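You operate a simulated robot arm through the tools that you are given. There is no shell and no other tool.

You are at the controls of a simulated robot arm. One attempt, no reset.

## Task
Smooth machine three's pins: 25 seconds at 60 rpm, then power off.

The check looks at the end state, three seconds after you hand in, the way a careful person would. Anything else that was tipped, shoved, dropped, spilled or broken makes it a failure.

## Robot
A 6-joint arm with a two-finger parallel gripper, fixed in place. Base frame: the origin is on the floor under the middle of its stand, x ahead of it, y to its left, z up. Readings come in m, degrees, newtons and seconds.
With the tool pointing down near the work surface it reaches from about 0.3 to 0.74 m from the base axis. Its first joint turns from -66.0 to 66.0 degrees. Payload 2.45 kg.
Tool frame: the origin (TCP) lies between the finger pads and is the grasp point; the fingertips stand 0.024 m ahead of it; z points along the fingers, y is the line along which they close. The gripper opens to 0.068 m. The fingers are 0.017 m wide and 0.01 m thick; the gripper's body (0.04 by 0.07 m) begins 0.041 m behind the TCP.
Orientation is told as [roll, pitch, yaw] about the base's x, y, z axes, in that order, counted from this pose: with the fingers straight down and closing along the base's y, the tool's x points along the base's -x, its y along +y and its z along -z.

## Interface
- The arm moves only by the tool jog_arm. Its argument "motion" is a list that holds one entry, the list of rows, each a list of 6 numbers: the shift along the tool's x, y, z in units of 50 mm (1.0 is 50 mm), then the turn, a rotation vector about the tool's x, y, z in units of 6 degrees (1.0 is 6 degrees). In form: [[[tx, ty, tz, ax, ay, az], ...]]. A call has 1 to 20 rows; each row shifts and turns the commanded pose from where the row before left it, along the tool's axes as they then stand. "hand" is the opening, from 0 (shut) to 1 (fully open), set as the call begins (left out, the last holds). A call with a number of a shift or a turn outside -1 to 1 is refused whole. Rows are played at 5 a second. More than 0.05 m and 8.6 degrees between two rows, or a gripper value outside its range, and nothing of the call is played. A pose out of reach is approached as far as the arm can. The call stops where the force on the tool passes 90 N (or 10 N more than at its start, if that is more) or the arm is blocked; 0.2 s more then pass. The fingers move at their own pace (about 0.108 m/s each) and stop on an object; they squeeze with about 35 N. The grip force told is the motor's: it shows also when the fingers shut on nothing. Time passes only in rows, and 0.2 s behind the last, so rows that do not move let the fingers close. It gives the time, the measured TCP pose, the force on the tool (base axes), the opening and the grip force at its end, in the units of the frame above (readings bear some noise), with the torque about the TCP (base axes, N m) and any sound that the robot's microphone picked up.
- Cameras (640 x 400 px; columns grow to the right, rows downward): "scene" is fixed at [0.1432, 0.3947, 1.4699]; the picture's right is [-0.92, -0.39, 0.00], its down [-0.20, 0.46, -0.87] and it looks along [0.34, -0.80, -0.50] (base axes); focal length 311 px, centre (320, 200). "wrist" rides on the gripper at [0.084, 0.011, -0.075] in the tool frame; the picture's right is [-0.13, 0.99, 0.00], its down [-0.60, -0.08, -0.79] and it looks along [-0.79, -0.10, 0.61] (tool axes); focal length 251 px, centre (320, 200). There is no depth. A picture from a camera that has moved, and an enlarged one, comes with that camera's place and axes in the base frame and with its lens.
- capture(camera): a new picture of that camera. It takes no simulated time.
- inspect(camera, box): a new picture of the part [left, top, right, bottom] of that camera's present view, enlarged. It takes no simulated time.
- job_done(): hands the job in; it is judged then, once.

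Nothing tells you positions but the pictures and the camera data. Unless the task says otherwise, let go and move clear before handing in.

The tools are called after "Request:" as name(argument=value, ...) on one line, values as JSON. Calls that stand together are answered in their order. jog_arm: Moves the arm, as the interface text tells. Its arguments: {"type":"object","properties":{"motion":{"type":"array","items":{"type":"array","items":{"type":"array","items":{"type":"number"}}}},"hand":{"type":"number"}},"required":["motion"]} The other tools are called the same way: capture (camera) takes a picture; inspect (camera, box) takes an enlarged picture of a part of a camera's view; job_done () hands the job in.

At the start:

```text
t: 0.0
tool_pos: [0.4925, 0.0086, 1.2374]
orientation: [-0.1, -0.1, 0.0]
force: [-0.4, 0.0, 0.5]
moment: [0.05, -0.04, 0.02]
grip_width: 0.0678
finger_force: 0.0
```

scene: 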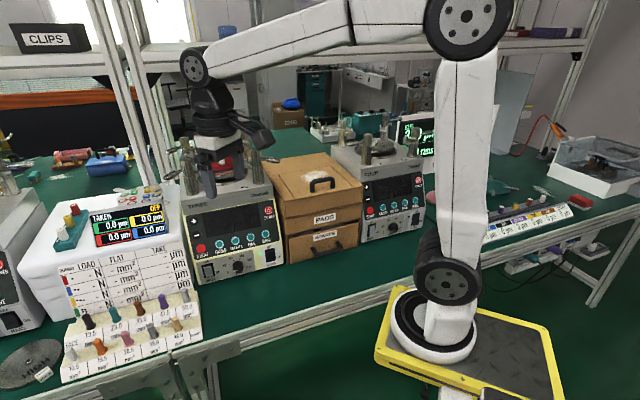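
wrist: 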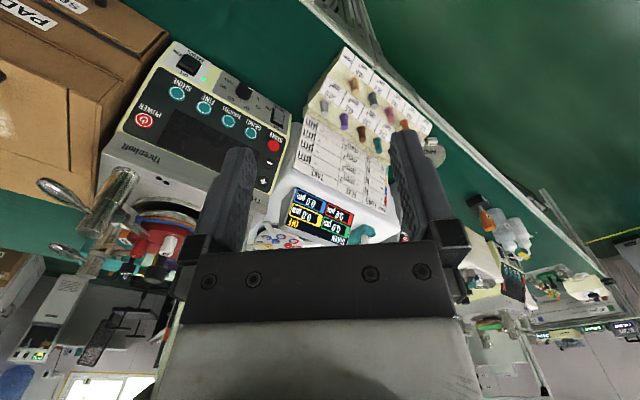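

I see several machines on a green bench; the one in the middle seems labelled "THREE", and there's another to its right ("FOUR"?). I'll look closer at both before moving.

Request:
inspect(camera="scene", box=[160, 120, 300, 290])

Request:
inspect(camera="scene", box=[320, 110, 440, 250])

Request:
inspect(camera="scene", box=[0, 160, 220, 390])

Request:
inspect(camera="wrist", box=[90, 30, 310, 290])

Request:
inspect(camera="wrist", box=[240, 40, 440, 250])

```text
2.35 times, centred on (230, 205) of scene
camera zoom: at [0.1432, 0.3947, 1.4699], right [-0.92, -0.39, 0.0], down [-0.2, 0.46, -0.87], along [0.34, -0.8, -0.5], focal length 732 px, centre (532, 188)
```

zoom: 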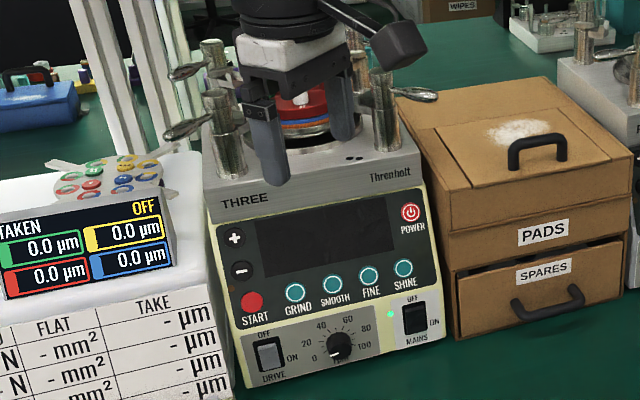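

```text
2.86 times, centred on (380, 180) of scene
camera zoom: at [0.1432, 0.3947, 1.4699], right [-0.92, -0.39, 0.0], down [-0.2, 0.46, -0.87], along [0.34, -0.8, -0.5], focal length 888 px, centre (149, 257)
```

zoom: 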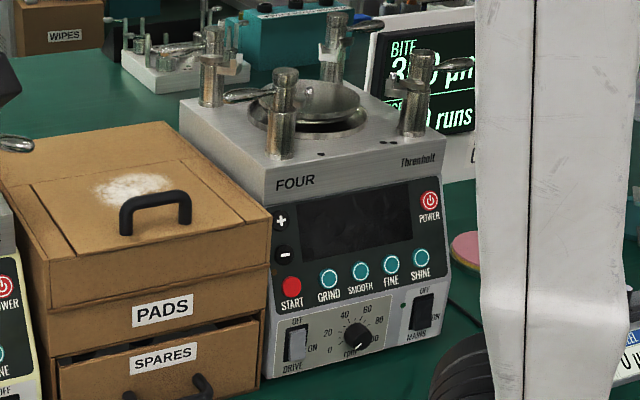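

```text
1.74 times, centred on (110, 275) of scene
camera zoom: at [0.1432, 0.3947, 1.4699], right [-0.92, -0.39, 0.0], down [-0.2, 0.46, -0.87], along [0.34, -0.8, -0.5], focal length 541 px, centre (685, 70)
```

zoom: 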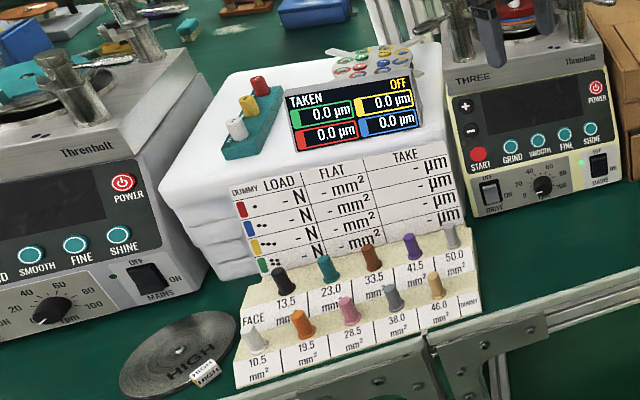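

```text
1.54 times, centred on (200, 160) of wrist
camera zoom: at [0.4076, 0.02, 1.3124], right [0.13, 0.99, 0.0], down [0.6, -0.08, 0.79], along [0.79, -0.1, -0.61], focal length 387 px, centre (505, 262)
```

zoom: 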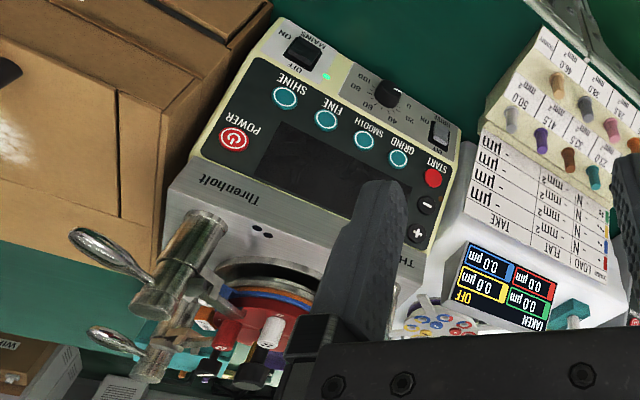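

```text
1.90 times, centred on (340, 145) of wrist
camera zoom: at [0.4076, 0.02, 1.3124], right [0.13, 0.99, 0.0], down [0.6, -0.08, 0.79], along [0.79, -0.1, -0.61], focal length 479 px, centre (282, 305)
```

zoom: 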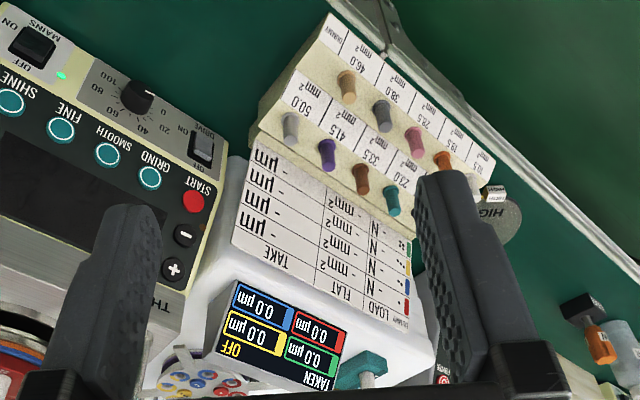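

Machine THREE sits between the white display box and the cardboard PADS/SPARES box; its display is dark, the DRIVE rocker is off and the rpm knob is at the low end. By triangulation POWER is near (0.62,-0.31,0.95) and START near (0.735,-0.12,0.90), so the panel faces the arm at about -30° yaw. I'll lower and turn the wrist camera towards the panel for a better look.

Request:
jog_arm(motion=[[[0.11, -0.29, 0.69, 0, 0, 0], [0.11, -0.29, 0.69, 0, 0, 0], [0.11, -0.29, 0.69, 0, 0, 0], [0.11, -0.29, 0.69, 0, 0, 0], [0, 0, 0, 0, 0, 1], [0, 0, 0, 0, 0, 1], [0, 0, 0, 0, 0, 1], [0, 0, 0, 0, 0, 1], [0, 0, 0, 0, 0, 1]]])

Request:
capture(camera="wrist")

Request:
capture(camera="scene")

```text
t: 2.0
tool_pos: [0.4714, -0.0482, 1.0994]
orientation: [-0.1, -0.1, -30.1]
force: [-0.3, -0.4, 0.0]
moment: [-0.01, 0.04, 0.01]
grip_width: 0.0681
finger_force: 0.1
```

```text
taken
camera wrist: at [0.4029, 0.0027, 1.1747], right [0.61, 0.79, 0.0], down [0.48, -0.37, 0.79], along [0.63, -0.48, -0.61], focal length 251 px, centre (320, 200)
```

wrist: 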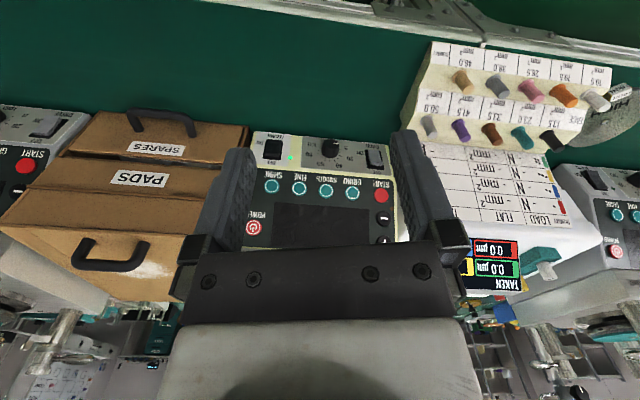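

```text
taken
```

scene: 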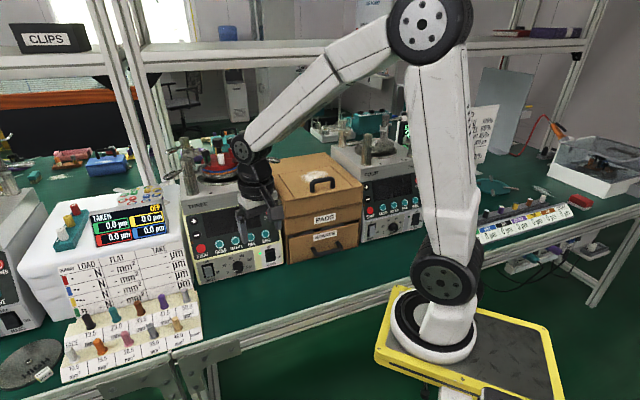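

Request:
inspect(camera="wrist", box=[230, 110, 410, 260])

Request:
inspect(camera="scene", box=[165, 120, 300, 290])

Request:
inspect(camera="scene", box=[170, 120, 260, 190])

Request:
inspect(camera="scene", box=[180, 200, 290, 290])

```text
2.67 times, centred on (320, 185) of wrist
camera zoom: at [0.4029, 0.0027, 1.1747], right [0.61, 0.79, 0.0], down [0.48, -0.37, 0.79], along [0.63, -0.48, -0.61], focal length 670 px, centre (320, 240)
```

zoom: 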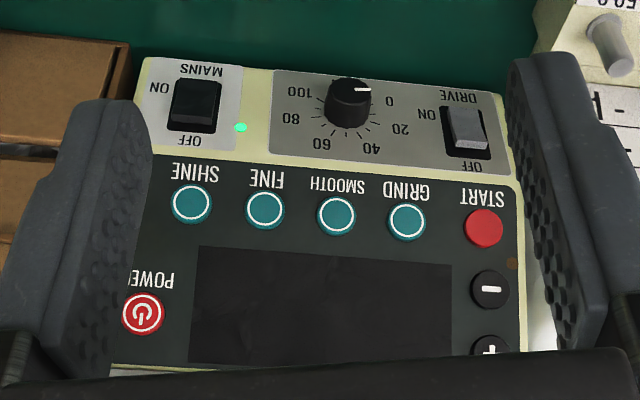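

```text
2.35 times, centred on (232, 205) of scene
camera zoom: at [0.1432, 0.3947, 1.4699], right [-0.92, -0.39, 0.0], down [-0.2, 0.46, -0.87], along [0.34, -0.8, -0.5], focal length 732 px, centre (526, 188)
```

zoom: 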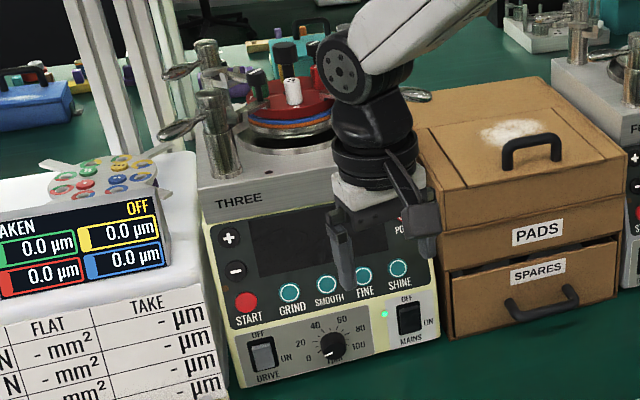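

```text
5.71 times, centred on (215, 155) of scene
camera zoom: at [0.1432, 0.3947, 1.4699], right [-0.92, -0.39, 0.0], down [-0.2, 0.46, -0.87], along [0.34, -0.8, -0.5], focal length 1777 px, centre (920, 457)
```

zoom: 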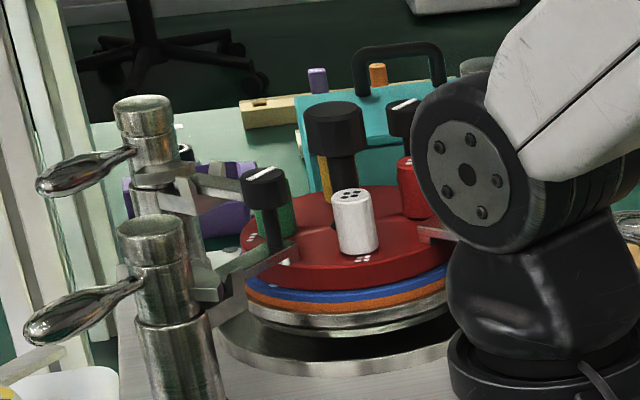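

```text
4.44 times, centred on (235, 245) of scene
camera zoom: at [0.1432, 0.3947, 1.4699], right [-0.92, -0.39, 0.0], down [-0.2, 0.46, -0.87], along [0.34, -0.8, -0.5], focal length 1382 px, centre (698, 0)
```

zoom: 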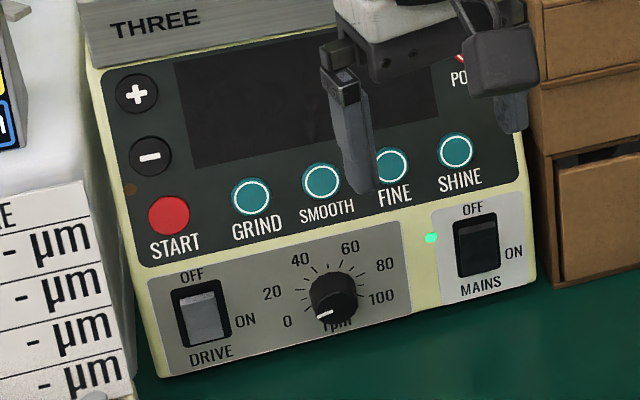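

The panel of machine three leans back roughly 20° and faces the arm; its buttons (+, −, START, GRIND, SMOOTH, FINE, SHINE, POWER) sit about 46 mm apart, with DRIVE rocker, rpm knob and MAINS below. I'll take views from two lateral places for accurate triangulation.

Request:
jog_arm(motion=[[[0.07, -0.81, 0.33, 0, 0, 0], [0.07, -0.81, 0.33, 0, 0, 0], [0.07, -0.81, 0.33, 0, 0, 0], [0, 0, 0, 0, 0, 1], [0, 0, 0, 0, 0, 1], [0, 0, 0, 0, 0, 0]]])

Request:
inspect(camera="wrist", box=[220, 60, 480, 240])

Request:
capture(camera="wrist")

```text
t: 3.4
tool_pos: [0.3997, -0.1496, 1.0499]
orientation: [0.0, -0.1, -42.1]
force: [0.1, 0.1, 0.0]
moment: [0.0, 0.01, 0.01]
grip_width: 0.068
finger_force: 0.2
```

```text
2.22 times, centred on (350, 150) of wrist
camera zoom: at [0.3455, -0.0843, 1.1251], right [0.76, 0.65, 0.0], down [0.39, -0.46, 0.79], along [0.52, -0.6, -0.61], focal length 559 px, centre (253, 311)
```

zoom: 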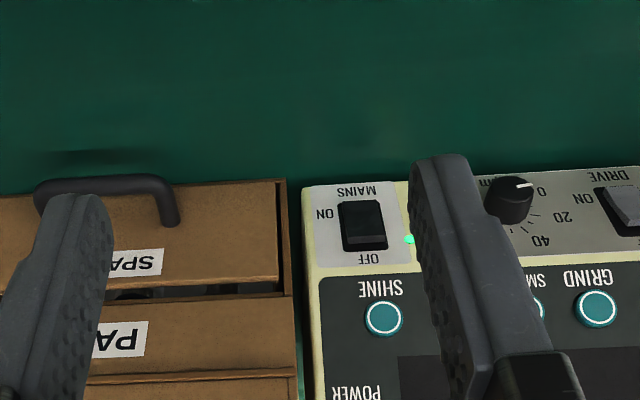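

```text
taken
camera wrist: at [0.3455, -0.0843, 1.1251], right [0.76, 0.65, 0.0], down [0.39, -0.46, 0.79], along [0.52, -0.6, -0.61], focal length 251 px, centre (320, 200)
```

wrist: 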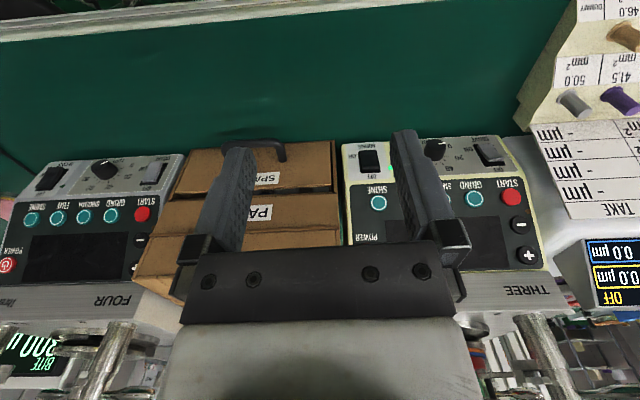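

START ≈ (0.731,-0.118,0.908), SMOOTH ≈ (0.668,-0.188,0.905), SHINE ≈ (0.607,-0.255,0.901): the panel faces at yaw -42° and leans back about 22°. I'll now magnify the knob scale and the sticker text.

Request:
inspect(camera="scene", box=[212, 245, 272, 282])

Request:
inspect(camera="scene", box=[165, 100, 290, 200])

Request:
capture(camera="scene")

Request:
inspect(camera="wrist", box=[400, 120, 580, 260])

```text
10.67 times, centred on (242, 264) of scene
camera zoom: at [0.1432, 0.3947, 1.4699], right [-0.92, -0.39, 0.0], down [-0.2, 0.46, -0.87], along [0.34, -0.8, -0.5], focal length 3317 px, centre (1152, -477)
```

zoom: 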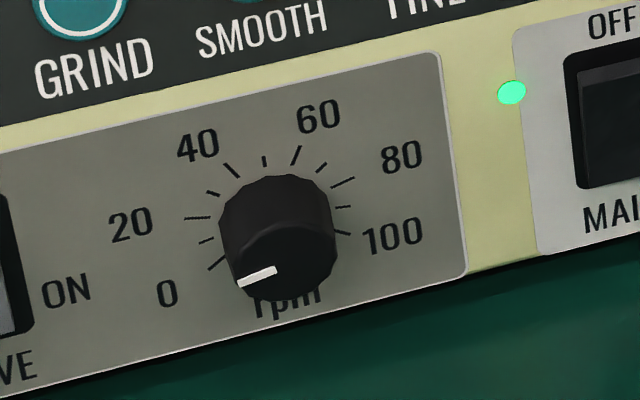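

```text
4.00 times, centred on (228, 150) of scene
camera zoom: at [0.1432, 0.3947, 1.4699], right [-0.92, -0.39, 0.0], down [-0.2, 0.46, -0.87], along [0.34, -0.8, -0.5], focal length 1244 px, centre (690, 400)
```

zoom: 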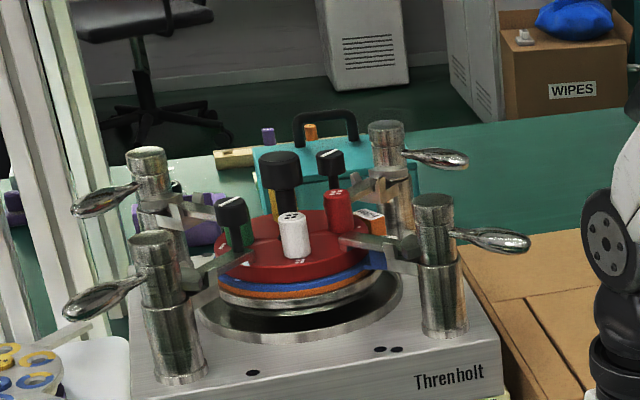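

```text
taken
```

scene: 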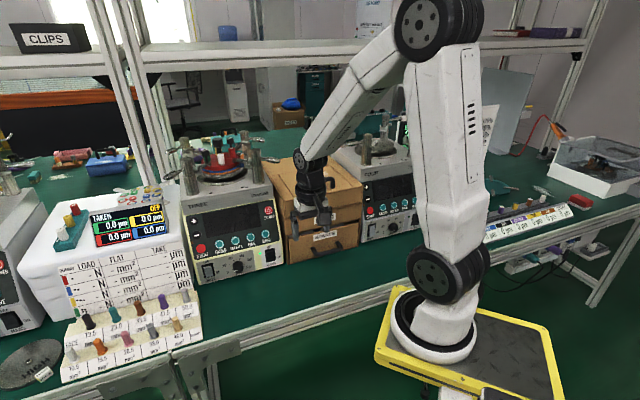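

```text
2.86 times, centred on (490, 190) of wrist
camera zoom: at [0.3455, -0.0843, 1.1251], right [0.76, 0.65, 0.0], down [0.39, -0.46, 0.79], along [0.52, -0.6, -0.61], focal length 718 px, centre (-166, 229)
```

zoom: 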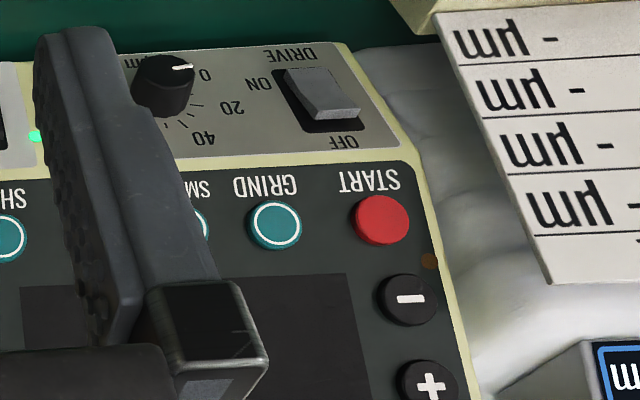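

Readings: lower strip (DRIVE, rpm knob, MAINS) looks vertical, knob near (0.661,-0.175,0.824), bench around z 0.78; knob scale spans about 250° with pointer at 0. I'll test how far the wrist can roll about the tool axis, here in free air, so that the camera ends up above the fingers when they point at the panel.

Request:
jog_arm(motion=[[[0, 0, 0, 0, 0, 1], [0, 0, 0, 0, 0, 1], [0, 0, 0, 0, 0, 1], [0, 0, 0, 0, 0, 1], [0, 0, 0, 0, 0, 1], [0, 0, 0, 0, 0, 1], [0, 0, 0, 0, 0, 1], [0, 0, 0, 0, 0, 1], [0, 0, 0, 0, 0, 1], [0, 0, 0, 0, 0, 1], [0, 0, 0, 0, 0, 1], [0, 0, 0, 0, 0, 1], [0, 0, 0, 0, 0, 1], [0, 0, 0, 0, 0, 1], [0, 0, 0, 0, 0, 1]]], hand=0)

Request:
inspect(camera="scene", box=[180, 235, 290, 290])

```text
t: 6.6
tool_pos: [0.4, -0.1495, 1.0486]
orientation: [0.2, -0.1, -132.1]
force: [0.2, -0.5, -0.2]
moment: [-0.01, 0.02, -0.03]
grip_width: 0.0003
finger_force: 23.8
```

```text
5.82 times, centred on (235, 262) of scene
camera zoom: at [0.1432, 0.3947, 1.4699], right [-0.92, -0.39, 0.0], down [-0.2, 0.46, -0.87], along [0.34, -0.8, -0.5], focal length 1809 px, centre (814, -164)
```

zoom: 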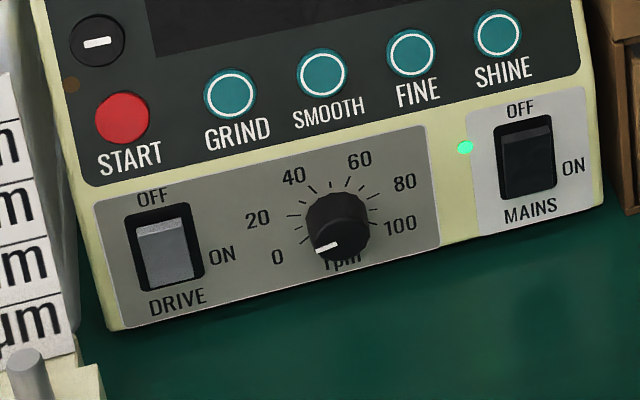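

The wrist rolled 90° without trouble. I'll compare rocker positions with machine FOUR's (whose mains lamp looks dark) to learn which side is ON, then continue the roll.

Request:
inspect(camera="scene", box=[358, 195, 428, 245])

Request:
inspect(camera="scene", box=[0, 260, 70, 340])

Request:
inspect(camera="scene", box=[190, 250, 225, 285])

Request:
inspect(camera="scene", box=[255, 235, 295, 275])

Request:
jog_arm(motion=[[[0, 0, 0, 0, 0, 1], [0, 0, 0, 0, 0, 1], [0, 0, 0, 0, 0, 1], [0, 0, 0, 0, 0, 1], [0, 0, 0, 0, 0, 1], [0, 0, 0, 0, 0, 1], [0, 0, 0, 0, 0, 1], [0, 0, 0, 0, 0, 1], [0, 0, 0, 0, 0, 1], [0, 0, 0, 0, 0, 1], [0, 0, 0, 0, 0, 1], [0, 0, 0, 0, 0, 1], [0, 0, 0, 0, 0, 1], [0, 0, 0, 0, 0, 1], [0, 0, 0, 0, 0, 1]]])

```text
8.00 times, centred on (393, 220) of scene
camera zoom: at [0.1432, 0.3947, 1.4699], right [-0.92, -0.39, 0.0], down [-0.2, 0.46, -0.87], along [0.34, -0.8, -0.5], focal length 2488 px, centre (-264, 40)
```

zoom: 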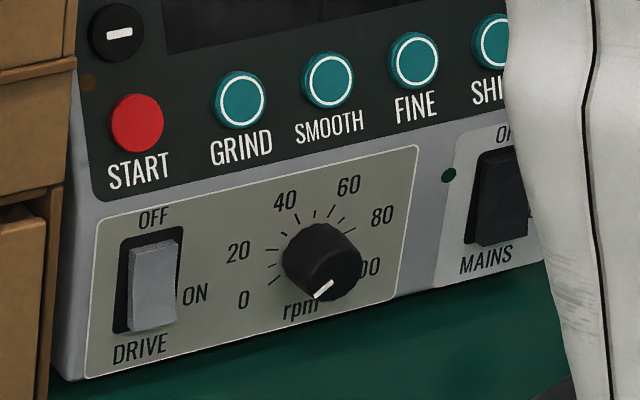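

```text
5.00 times, centred on (35, 300) of scene
camera zoom: at [0.1432, 0.3947, 1.4699], right [-0.92, -0.39, 0.0], down [-0.2, 0.46, -0.87], along [0.34, -0.8, -0.5], focal length 1555 px, centre (1745, -300)
```

zoom: 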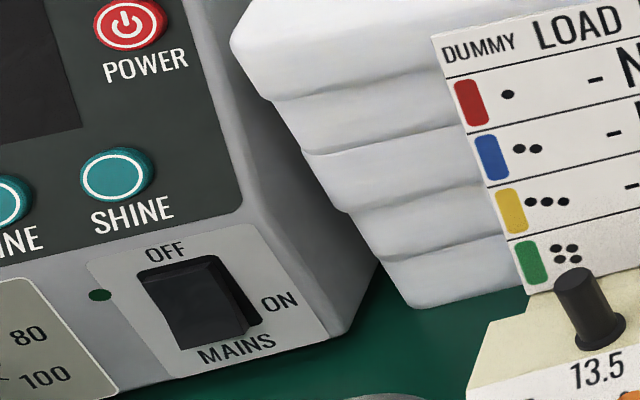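

```text
11.43 times, centred on (208, 268) of scene
camera zoom: at [0.1432, 0.3947, 1.4699], right [-0.92, -0.39, 0.0], down [-0.2, 0.46, -0.87], along [0.34, -0.8, -0.5], focal length 3554 px, centre (1606, -571)
```

zoom: 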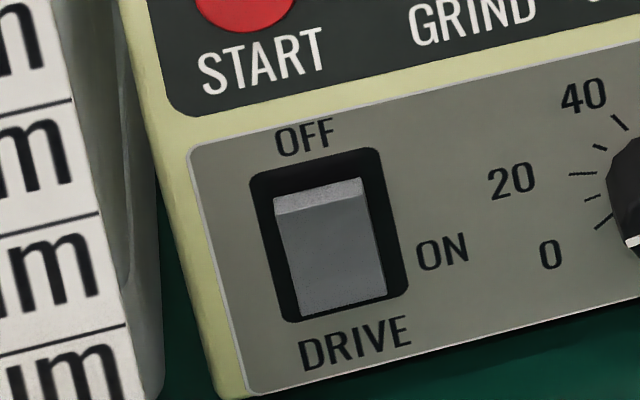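

```text
10.00 times, centred on (275, 255) of scene
camera zoom: at [0.1432, 0.3947, 1.4699], right [-0.92, -0.39, 0.0], down [-0.2, 0.46, -0.87], along [0.34, -0.8, -0.5], focal length 3110 px, centre (770, -350)
```

zoom: 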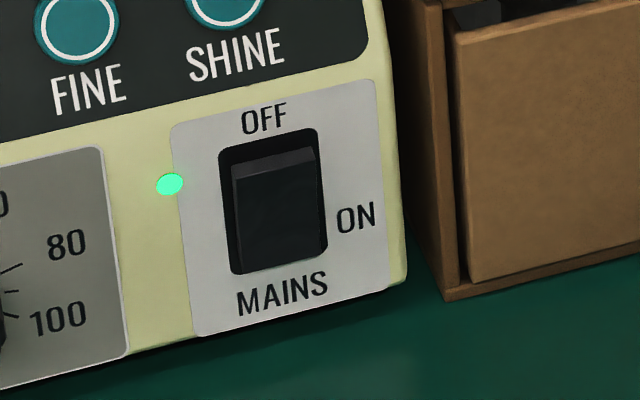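

```text
t: 9.8
tool_pos: [0.3332, -0.2313, 1.0382]
orientation: [-1.6, 0.3, 138.7]
force: [0.3, 0.5, -0.6]
moment: [0.04, 0.0, 0.0]
grip_width: 0.0
finger_force: 23.3
out of reach, approached as far as the arm can: row 12, 13, 14, 15
```

Rolling beyond about 186° is out of reach, so the wrist limit is known; camera-left (90° roll) is fine. On THREE, the DRIVE rocker shows the same slope as its lit MAINS rocker, so it may already be ON with the knob at 0 — to be checked up close. I'll roll back to 90° and move to a clear point in front of the panel.

Request:
jog_arm(motion=[[[0, 0, 0, 0, 0, -1], [0, 0, 0, 0, 0, -1], [0, 0, 0, 0, 0, -1], [0, 0, 0, 0, 0, -1], [0, 0, 0, 0, 0, -1], [0, 0, 0, 0, 0, -1], [0, 0, 0, 0, 0, -1], [0, 0, 0, 0, 0, -1], [0, 0, 0, 0, 0, -1], [0, 0, 0, 0, 0, -1], [0, 0, 0, 0, 0, -1], [0, 0, 0, 0, 0, -1], [0, 0, 0, 0, 0, -1], [0, 0, 0, 0, 0, -1], [0, 0, 0, 0, 0, -1], [0, 0, 0, 0, 0, 0]]])

```text
t: 13.2
tool_pos: [0.3325, -0.2292, 1.0378]
orientation: [0.1, 0.0, -132.0]
force: [0.9, -0.2, -0.3]
moment: [0.03, 0.01, -0.02]
grip_width: 0.0001
finger_force: 23.4
```

The arm holds yaw -132° (camera to the left side). I'll shift to a clear point in front of the panel and start tipping the fingers toward it.

Request:
jog_arm(motion=[[[0.717, 0.075, 0, 0, 0, 0], [0.717, 0.075, 0, 0, 0, 0], [0.717, 0.075, 0, 0, 0, 0], [0.717, 0.075, 0, 0, 0, 0], [0.717, 0.075, 0, 0, 0, 0], [0.717, 0.075, 0, 0, 0, 0], [0.717, 0.075, 0, 0, 0, 0], [0, 0, 0, -1, 0, 0], [0, 0, 0, -1, 0, 0], [0, 0, 0, -1, 0, 0], [0, 0, 0, -1, 0, 0], [0, 0, 0, -1, 0, 0], [0, 0, 0, -1, 0, 0], [0, 0, 0, 0, 0, 0]]])

Request:
capture(camera="wrist")

Request:
capture(camera="scene")

```text
t: 16.2
tool_pos: [0.5415, -0.0898, 1.0975]
orientation: [34.9, 0.0, -131.5]
force: [0.1, 0.3, 0.2]
moment: [-0.03, -0.03, -0.01]
grip_width: 0.0
finger_force: 23.9
out of reach, approached as far as the arm can: row 12, 13
```

```text
taken
camera wrist: at [0.5714, -0.0044, 1.1658], right [0.52, -0.64, 0.57], down [-0.79, -0.11, 0.61], along [-0.32, -0.76, -0.56], focal length 251 px, centre (320, 200)
```

wrist: 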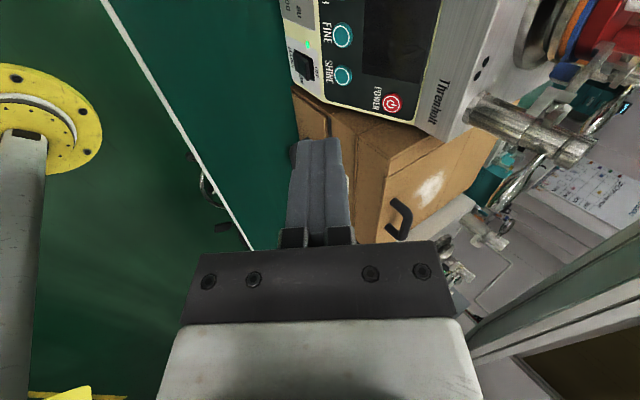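

```text
taken
```

scene: 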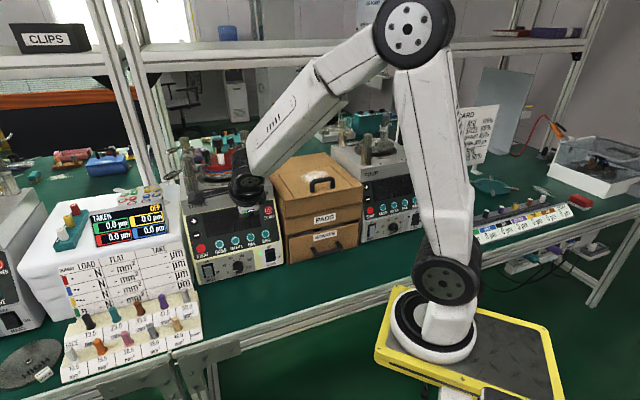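

With the camera on the left the wrist reaches a limit while tipping, which suggests the forearm-roll joint uses up the tool roll; rolling the other way (camera to the right) should leave room. I'll tip back to vertical and roll 180° the other way.

Request:
jog_arm(motion=[[[0, 0, 0, 1, 0, 0], [0, 0, 0, 1, 0, 0], [0, 0, 0, 1, 0, 0], [0, 0, 0, 1, 0, 0], [0, 0, 0, 1, 0, 0], [0, 0, 0, 0.82, 0, 0], [0, 0, 0, 0, 0, -1], [0, 0, 0, 0, 0, -1], [0, 0, 0, 0, 0, -1], [0, 0, 0, 0, 0, -1], [0, 0, 0, 0, 0, -1], [0, 0, 0, 0, 0, -1], [0, 0, 0, 0, 0, -1], [0, 0, 0, 0, 0, -1], [0, 0, 0, 0, 0, -1], [0, 0, 0, 0, 0, -1], [0, 0, 0, 0, 0, -1], [0, 0, 0, 0, 0, -1], [0, 0, 0, 0, 0, -1], [0, 0, 0, 0, 0, -1]]])

Request:
jog_arm(motion=[[[0, 0, 0, 0, 0, -1], [0, 0, 0, 0, 0, -1], [0, 0, 0, 0, 0, -1], [0, 0, 0, 0, 0, -1], [0, 0, 0, 0, 0, -1], [0, 0, 0, 0, 0, -1], [0, 0, 0, 0, 0, -1], [0, 0, 0, 0, 0, -1], [0, 0, 0, 0, 0, -1], [0, 0, 0, 0, 0, -1], [0, 0, 0, 0, 0, -1], [0, 0, 0, 0, 0, -1], [0, 0, 0, 0, 0, -1], [0, 0, 0, 0, 0, -1], [0, 0, 0, 0, 0, -1], [0, 0, 0, 0, 0, -1]]])

```text
t: 20.4
tool_pos: [0.5401, -0.0902, 1.0961]
orientation: [0.1, -1.1, -47.9]
force: [0.0, -0.3, -0.5]
moment: [0.0, -0.01, -0.01]
grip_width: 0.0
finger_force: 23.7
```

```text
t: 23.8
tool_pos: [0.5413, -0.0904, 1.0974]
orientation: [-1.2, 0.0, 48.1]
force: [0.4, 0.1, -0.1]
moment: [0.0, 0.01, 0.01]
grip_width: 0.0
finger_force: 23.8
```

Now the camera is on the right side (yaw 48°). Tipping the fingers toward the panel in two steps, checking reach.

Request:
jog_arm(motion=[[[0, 0, 0, 1, 0, 0], [0, 0, 0, 1, 0, 0], [0, 0, 0, 1, 0, 0], [0, 0, 0, 1, 0, 0], [0, 0, 0, 1, 0, 0], [0, 0, 0, 1, 0, 0], [0, 0, 0, 1, 0, 0]]])

```text
t: 25.4
tool_pos: [0.5414, -0.0894, 1.0963]
orientation: [-43.1, 0.0, 48.1]
force: [-0.3, -0.5, -0.3]
moment: [0.01, 0.0, -0.02]
grip_width: 0.0
finger_force: 24.0
```

Reach is fine this way. Tipping on to match the panel's slope.

Request:
jog_arm(motion=[[[0, 0, 0, 1, 0, 0], [0, 0, 0, 1, 0, 0], [0, 0, 0, 1, 0, 0], [0, 0, 0, 1, 0, 0], [0, 0, 0, 0.12, 0, 0]]])

Request:
capture(camera="wrist")

Request:
capture(camera="scene")

```text
t: 26.6
tool_pos: [0.5397, -0.0896, 1.0957]
orientation: [-67.9, -0.1, 48.0]
force: [0.3, 0.3, 0.2]
moment: [0.01, 0.01, -0.01]
grip_width: 0.0
finger_force: 23.3
```

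```text
taken
camera wrist: at [0.4298, -0.1028, 1.1151], right [-0.19, 0.35, -0.92], down [-0.12, 0.92, 0.37], along [0.97, 0.18, -0.13], focal length 251 px, centre (320, 200)
```

wrist: 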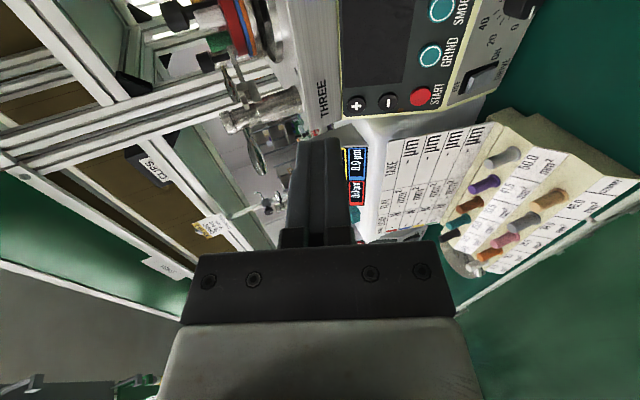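

```text
taken
```

scene: 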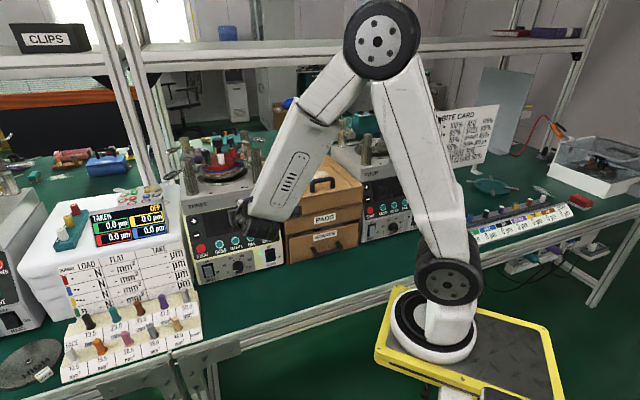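

Tool now points along the panel's inward normal. I'll roll so the camera sits above the fingers (tool x = up, y = right, z = into the panel).

Request:
jog_arm(motion=[[[0, 0, 0, 0, 0, -1], [0, 0, 0, 0, 0, -1], [0, 0, 0, 0, 0, -1], [0, 0, 0, 0, 0, -1], [0, 0, 0, 0, 0, -1], [0, 0, 0, 0, 0, -1], [0, 0, 0, 0, 0, -1], [0, 0, 0, 0, 0, -1], [0, 0, 0, 0, 0, -1], [0, 0, 0, 0, 0, -1], [0, 0, 0, 0, 0, -1], [0, 0, 0, 0, 0, -1], [0, 0, 0, 0, 0, -1], [0, 0, 0, 0, 0, -1], [0, 0, 0, 0, 0, -1], [0, 0, 0, 0, 0, 0]]])

Request:
capture(camera="wrist")

```text
t: 30.0
tool_pos: [0.5415, -0.089, 1.096]
orientation: [0.1, 67.9, 138.2]
force: [-0.2, 1.0, 0.0]
moment: [-0.02, 0.0, 0.01]
grip_width: 0.0
finger_force: 23.5
```

```text
taken
camera wrist: at [0.5055, -0.0722, 1.2035], right [-0.7, -0.7, -0.12], down [-0.66, 0.7, -0.26], along [0.27, -0.1, -0.96], focal length 251 px, centre (320, 200)
```

wrist: 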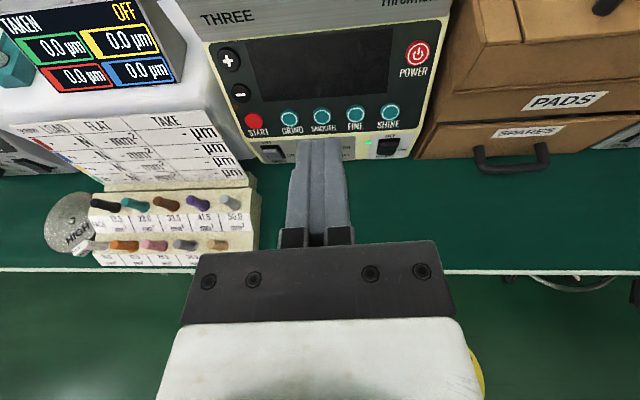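

The panel is now seen upright, with POWER at the right near (0.610,-0.289,0.968). I'll move across and approach to about 50 mm in front of POWER.

Request:
jog_arm(motion=[[[-0.328, 0.682, 0, 0, 0, 0], [-0.328, 0.682, 0, 0, 0, 0], [-0.328, 0.682, 0, 0, 0, 0], [0, 0, 0.73, 0, 0, 0], [0, 0, 0.73, 0, 0, 0], [0, 0, 0.73, 0, 0, 0], [0, 0, 0.72, 0, 0, 0], [0, 0, 0, 0, 0, 0]]])

Request:
capture(camera="wrist")

Request:
capture(camera="scene")

```text
t: 31.8
tool_pos: [0.5681, -0.2432, 0.995]
orientation: [-0.1, 67.9, 137.8]
force: [0.7, 0.2, 0.0]
moment: [-0.01, -0.01, 0.03]
grip_width: 0.0
finger_force: 23.4
out of reach, approached as far as the arm can: row 3
```

```text
taken
camera wrist: at [0.533, -0.2257, 1.1025], right [-0.7, -0.7, -0.12], down [-0.66, 0.7, -0.26], along [0.27, -0.1, -0.96], focal length 251 px, centre (320, 200)
```

wrist: 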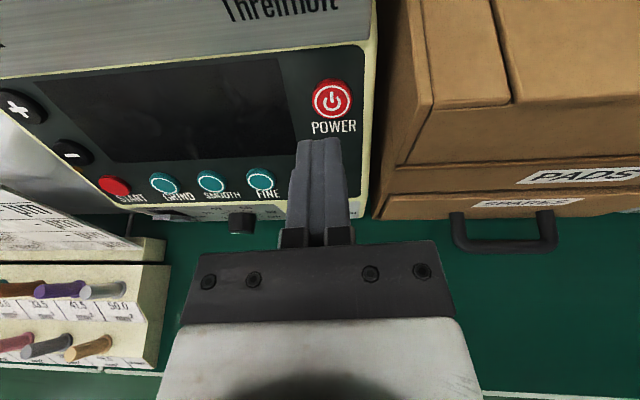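

```text
taken
```

scene: 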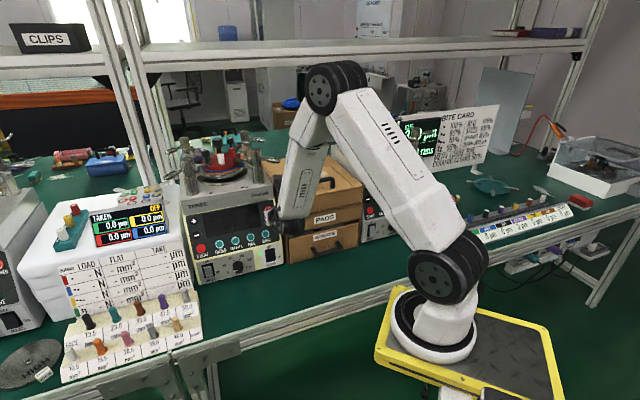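

POWER sits slightly right (about 7 mm) of where the closed fingertips would land. I'll correct that and approach to within a few mm.

Request:
jog_arm(motion=[[[0, 0.13, 0, 0, 0, 0], [0, 0, 0.35, 0, 0, 0], [0, 0, 0.35, 0, 0, 0], [0, 0, 0, 0, 0, 0]]])

Request:
capture(camera="wrist")

```text
t: 32.8
tool_pos: [0.5871, -0.2723, 0.9815]
orientation: [-0.1, 67.9, 137.9]
force: [-0.2, 0.3, -0.3]
moment: [0.01, 0.01, -0.01]
grip_width: 0.0
finger_force: 23.3
```

```text
taken
camera wrist: at [0.5522, -0.2537, 1.0895], right [-0.7, -0.7, -0.12], down [-0.66, 0.7, -0.26], along [0.27, -0.1, -0.96], focal length 251 px, centre (320, 200)
```

wrist: 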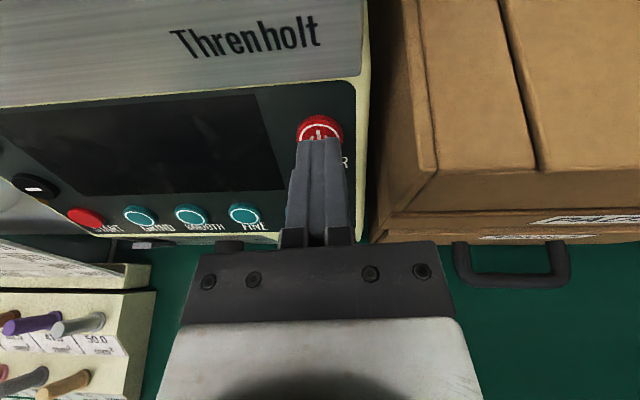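

The fingertips are about 7 mm short of POWER and well aligned. Pressing gently in small steps.

Request:
jog_arm(motion=[[[0.06, 0, 0, 0, 0, 0], [0, 0, 0.05, 0, 0, 0], [0, 0, 0.05, 0, 0, 0], [0, 0, 0.05, 0, 0, 0]]])

Request:
inspect(camera="wrist", box=[0, 60, 400, 260])

```text
t: 33.8
tool_pos: [0.5934, -0.2762, 0.9805]
orientation: [0.0, 67.8, 138.0]
force: [0.2, 0.5, -0.2]
moment: [0.02, 0.01, 0.03]
grip_width: 0.0002
finger_force: 23.9
```

```text
1.60 times, centred on (200, 160) of wrist
camera zoom: at [0.5586, -0.2594, 1.0882], right [-0.7, -0.7, -0.12], down [-0.66, 0.7, -0.26], along [0.27, -0.1, -0.96], focal length 402 px, centre (512, 264)
```

zoom: 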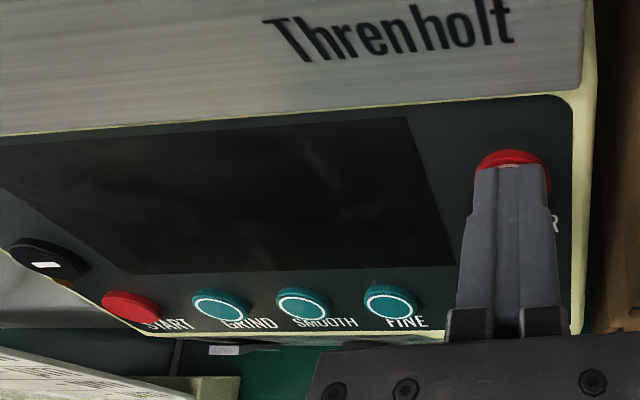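

No contact yet. Continuing in 2 mm steps.

Request:
jog_arm(motion=[[[0, 0, 0.05, 0, 0, 0], [0, 0, 0.04, 0, 0, 0]]])

Request:
inspect(camera="wrist", box=[0, 60, 400, 260])

```text
t: 34.4
tool_pos: [0.5967, -0.2796, 0.9796]
orientation: [-0.1, 68.0, 137.9]
force: [-3.3, 3.6, 3.7]
moment: [0.01, 0.0, -0.04]
grip_width: 0.0002
finger_force: 23.9
heard: click
```

```text
1.60 times, centred on (200, 160) of wrist
camera zoom: at [0.5617, -0.2624, 1.0863], right [-0.7, -0.7, -0.12], down [-0.66, 0.7, -0.26], along [0.27, -0.1, -0.96], focal length 402 px, centre (512, 264)
```

zoom: 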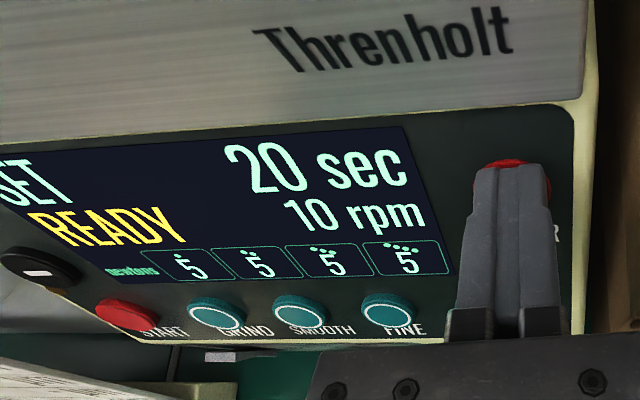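

POWER clicked and the display lit: "SET, 20 sec, READY, 10 rpm, newtons 5 5 5 5". I'll back off straight and read the display fully.

Request:
jog_arm(motion=[[[0, 0, -0.4, 0, 0, 0], [0, 0, -0.6, 0, 0, 0], [0, 0, -0.6, 0, 0, 0]]])

Request:
inspect(camera="wrist", box=[0, 0, 400, 260])

Request:
inspect(camera="scene", box=[170, 180, 300, 290])

Request:
inspect(camera="scene", box=[165, 110, 290, 200])

```text
t: 35.2
tool_pos: [0.5407, -0.2316, 1.0092]
orientation: [-0.2, 67.9, 137.8]
force: [-0.5, 0.7, 0.0]
moment: [0.01, -0.01, 0.02]
grip_width: 0.0001
finger_force: 23.9
```

```text
1.54 times, centred on (200, 130) of wrist
camera zoom: at [0.5058, -0.213, 1.1168], right [-0.7, -0.7, -0.12], down [-0.66, 0.7, -0.26], along [0.27, -0.1, -0.96], focal length 387 px, centre (505, 308)
```

zoom: 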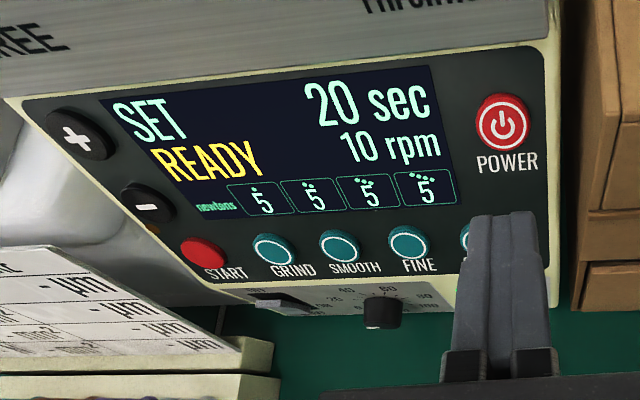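

```text
3.64 times, centred on (235, 235) of scene
camera zoom: at [0.1432, 0.3947, 1.4699], right [-0.92, -0.39, 0.0], down [-0.2, 0.46, -0.87], along [0.34, -0.8, -0.5], focal length 1131 px, centre (629, 73)
```

zoom: 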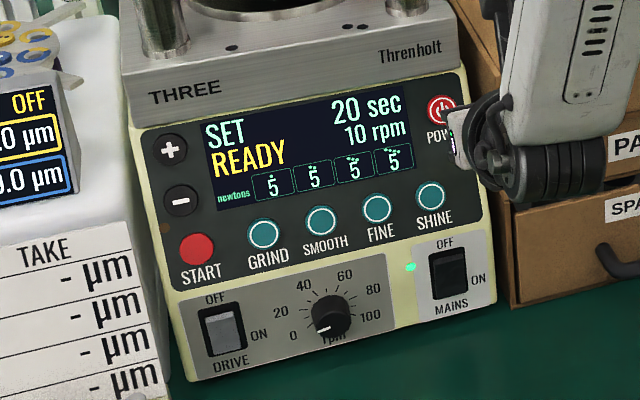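

```text
4.44 times, centred on (228, 155) of scene
camera zoom: at [0.1432, 0.3947, 1.4699], right [-0.92, -0.39, 0.0], down [-0.2, 0.46, -0.87], along [0.34, -0.8, -0.5], focal length 1382 px, centre (731, 400)
```

zoom: 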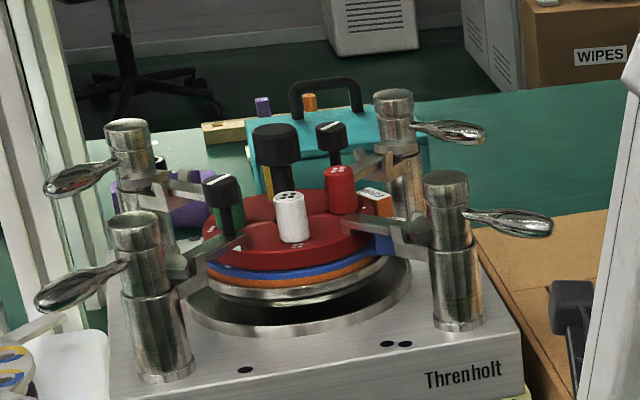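

The machine shows SET / READY, 20 sec at 10 rpm with 5 N on all four stations; the scene camera can read it. Next is SMOOTH: I'll move laterally in front of that button.

Request:
jog_arm(motion=[[[-0.469, -0.78, 0, 0, 0, 0], [-0.469, -0.78, 0, 0, 0, 0], [-0.469, -0.78, 0, 0, 0, 0], [0, 0, 0.4, 0, 0, 0], [0, 0, 0, 0, 0, 0]]])

Request:
capture(camera="wrist")

```text
t: 36.4
tool_pos: [0.6152, -0.1376, 0.9356]
orientation: [-0.1, 67.9, 137.8]
force: [0.4, -0.3, 0.3]
moment: [-0.02, 0.02, -0.03]
grip_width: 0.0
finger_force: 23.8
```

```text
taken
camera wrist: at [0.5801, -0.1205, 1.0437], right [-0.7, -0.7, -0.12], down [-0.66, 0.7, -0.26], along [0.27, -0.1, -0.96], focal length 251 px, centre (320, 200)
```

wrist: 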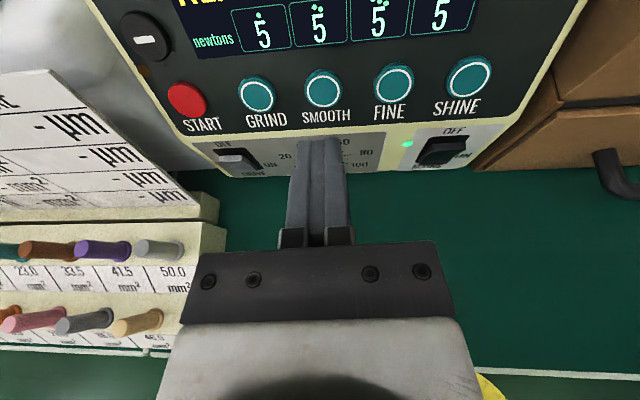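

SMOOTH is straight ahead of the fingertips, ~55 mm away. Approaching and pressing.

Request:
jog_arm(motion=[[[0, 0.04, 0.35, 0, 0, 0], [0, 0, 0.35, 0, 0, 0], [0, 0, 0.34, 0, 0, 0], [0, 0, 0.04, 0, 0, 0], [0, 0, 0.04, 0, 0, 0], [0, 0, 0.04, 0, 0, 0]]])

Request:
inspect(camera="wrist", box=[120, 40, 520, 260])

Request:
inspect(camera="scene", box=[170, 180, 300, 290])

```text
t: 37.8
tool_pos: [0.6525, -0.1761, 0.9144]
orientation: [0.0, 67.8, 138.0]
force: [0.1, 0.2, -0.3]
moment: [0.02, 0.01, 0.01]
grip_width: 0.0001
finger_force: 23.4
```

```text
1.60 times, centred on (320, 150) of wrist
camera zoom: at [0.6178, -0.1582, 1.0222], right [-0.7, -0.7, -0.12], down [-0.66, 0.7, -0.26], along [0.27, -0.1, -0.96], focal length 402 px, centre (320, 280)
```

zoom: 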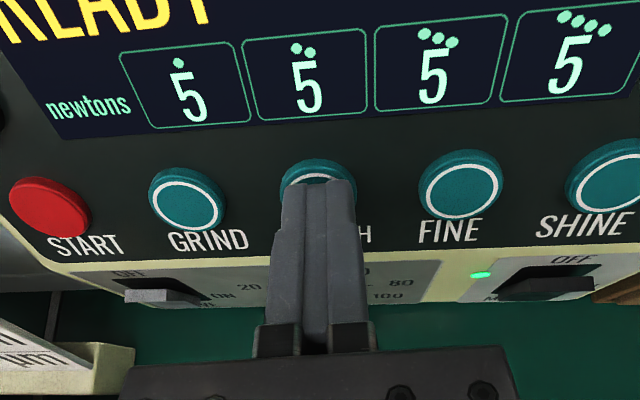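

```text
3.64 times, centred on (235, 235) of scene
camera zoom: at [0.1432, 0.3947, 1.4699], right [-0.92, -0.39, 0.0], down [-0.2, 0.46, -0.87], along [0.34, -0.8, -0.5], focal length 1131 px, centre (629, 73)
```

zoom: 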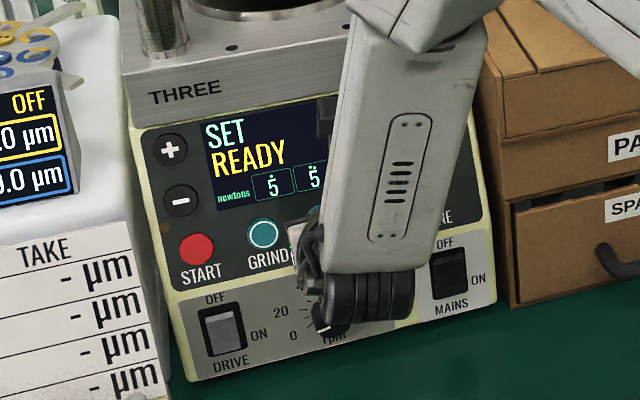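

Not touching yet; continuing in small steps.

Request:
jog_arm(motion=[[[0, 0, 0.04, 0, 0, 0], [0, 0, 0.04, 0, 0, 0]]])

Request:
inspect(camera="wrist", box=[120, 40, 520, 260])

```text
t: 38.4
tool_pos: [0.6569, -0.1783, 0.9134]
orientation: [-0.1, 67.9, 138.0]
force: [-0.8, 0.4, -0.6]
moment: [-0.02, 0.0, 0.0]
grip_width: 0.0001
finger_force: 23.9
heard: click
```

```text
1.60 times, centred on (320, 150) of wrist
camera zoom: at [0.6205, -0.1608, 1.0205], right [-0.7, -0.7, -0.12], down [-0.66, 0.7, -0.26], along [0.27, -0.1, -0.96], focal length 402 px, centre (320, 280)
```

zoom: 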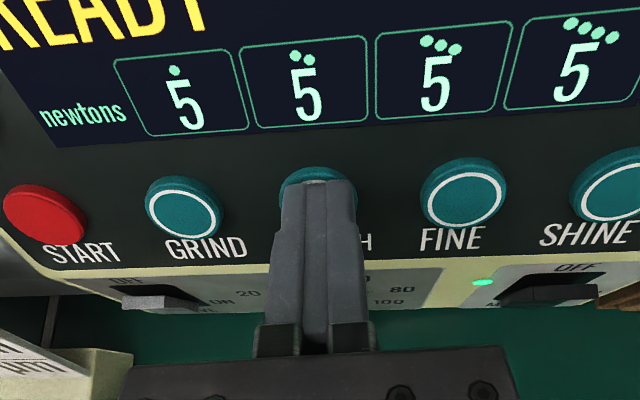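

SMOOTH clicked. Backing off to read the display.

Request:
jog_arm(motion=[[[0, 0, -0.4, 0, 0, 0], [0, 0, -0.6, 0, 0, 0], [0, 0, -0.6, 0, 0, 0]]])

Request:
capture(camera="wrist")

Request:
inspect(camera="scene", box=[170, 180, 300, 290])

```text
t: 39.2
tool_pos: [0.5991, -0.1284, 0.9441]
orientation: [0.0, 67.9, 138.0]
force: [-0.5, -0.6, 0.2]
moment: [0.01, 0.02, 0.02]
grip_width: 0.0
finger_force: 23.6
```

```text
taken
camera wrist: at [0.5636, -0.111, 1.0516], right [-0.7, -0.7, -0.12], down [-0.66, 0.7, -0.26], along [0.27, -0.1, -0.96], focal length 251 px, centre (320, 200)
```

wrist: 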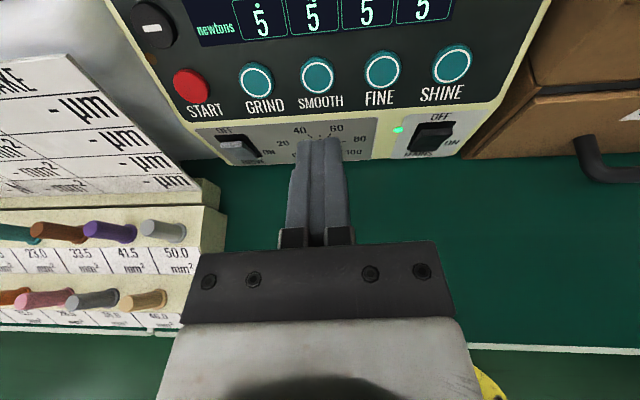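

```text
3.64 times, centred on (235, 235) of scene
camera zoom: at [0.1432, 0.3947, 1.4699], right [-0.92, -0.39, 0.0], down [-0.2, 0.46, -0.87], along [0.34, -0.8, -0.5], focal length 1131 px, centre (629, 73)
```

zoom: 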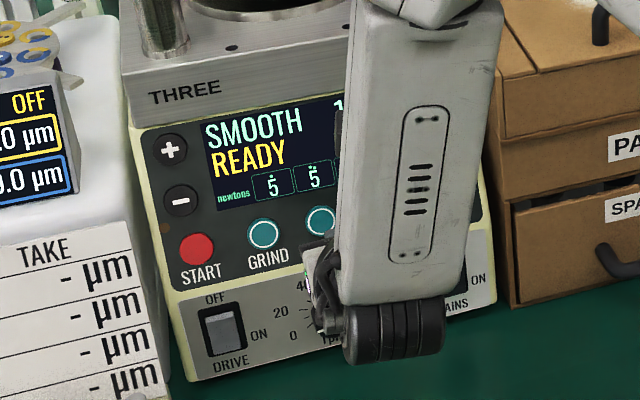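

Mode is SMOOTH and READY. I'll raise the tool to see the whole display from the wrist camera.

Request:
jog_arm(motion=[[[0.6, -0.5, -0.2, 0, 0, 0], [0.6, -0.5, 0, 0, 0, 0], [0.6, -0.5, 0, 0, 0, 0]]])

Request:
capture(camera="wrist")

Request:
inspect(camera="scene", box=[170, 180, 300, 290])

```text
t: 40.0
tool_pos: [0.6689, -0.0898, 1.0309]
orientation: [0.0, 67.8, 138.0]
force: [-0.3, -0.1, -0.2]
moment: [-0.01, -0.01, -0.01]
grip_width: 0.0001
finger_force: 23.4
```

```text
taken
camera wrist: at [0.6345, -0.072, 1.1386], right [-0.7, -0.7, -0.12], down [-0.66, 0.7, -0.26], along [0.27, -0.1, -0.96], focal length 251 px, centre (320, 200)
```

wrist: 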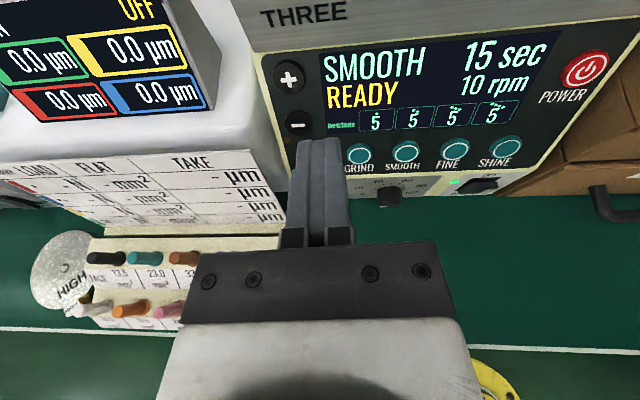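

```text
3.64 times, centred on (235, 235) of scene
camera zoom: at [0.1432, 0.3947, 1.4699], right [-0.92, -0.39, 0.0], down [-0.2, 0.46, -0.87], along [0.34, -0.8, -0.5], focal length 1131 px, centre (629, 73)
```

zoom: 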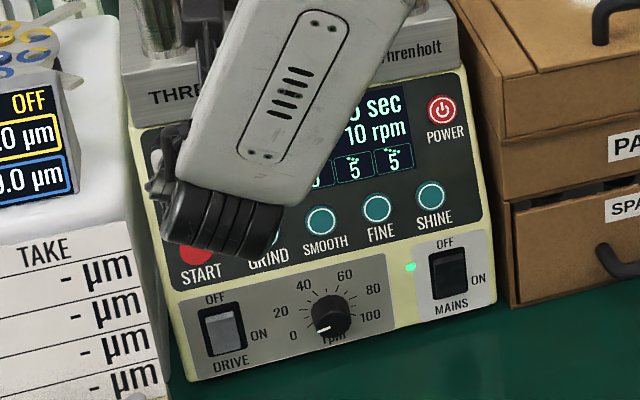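

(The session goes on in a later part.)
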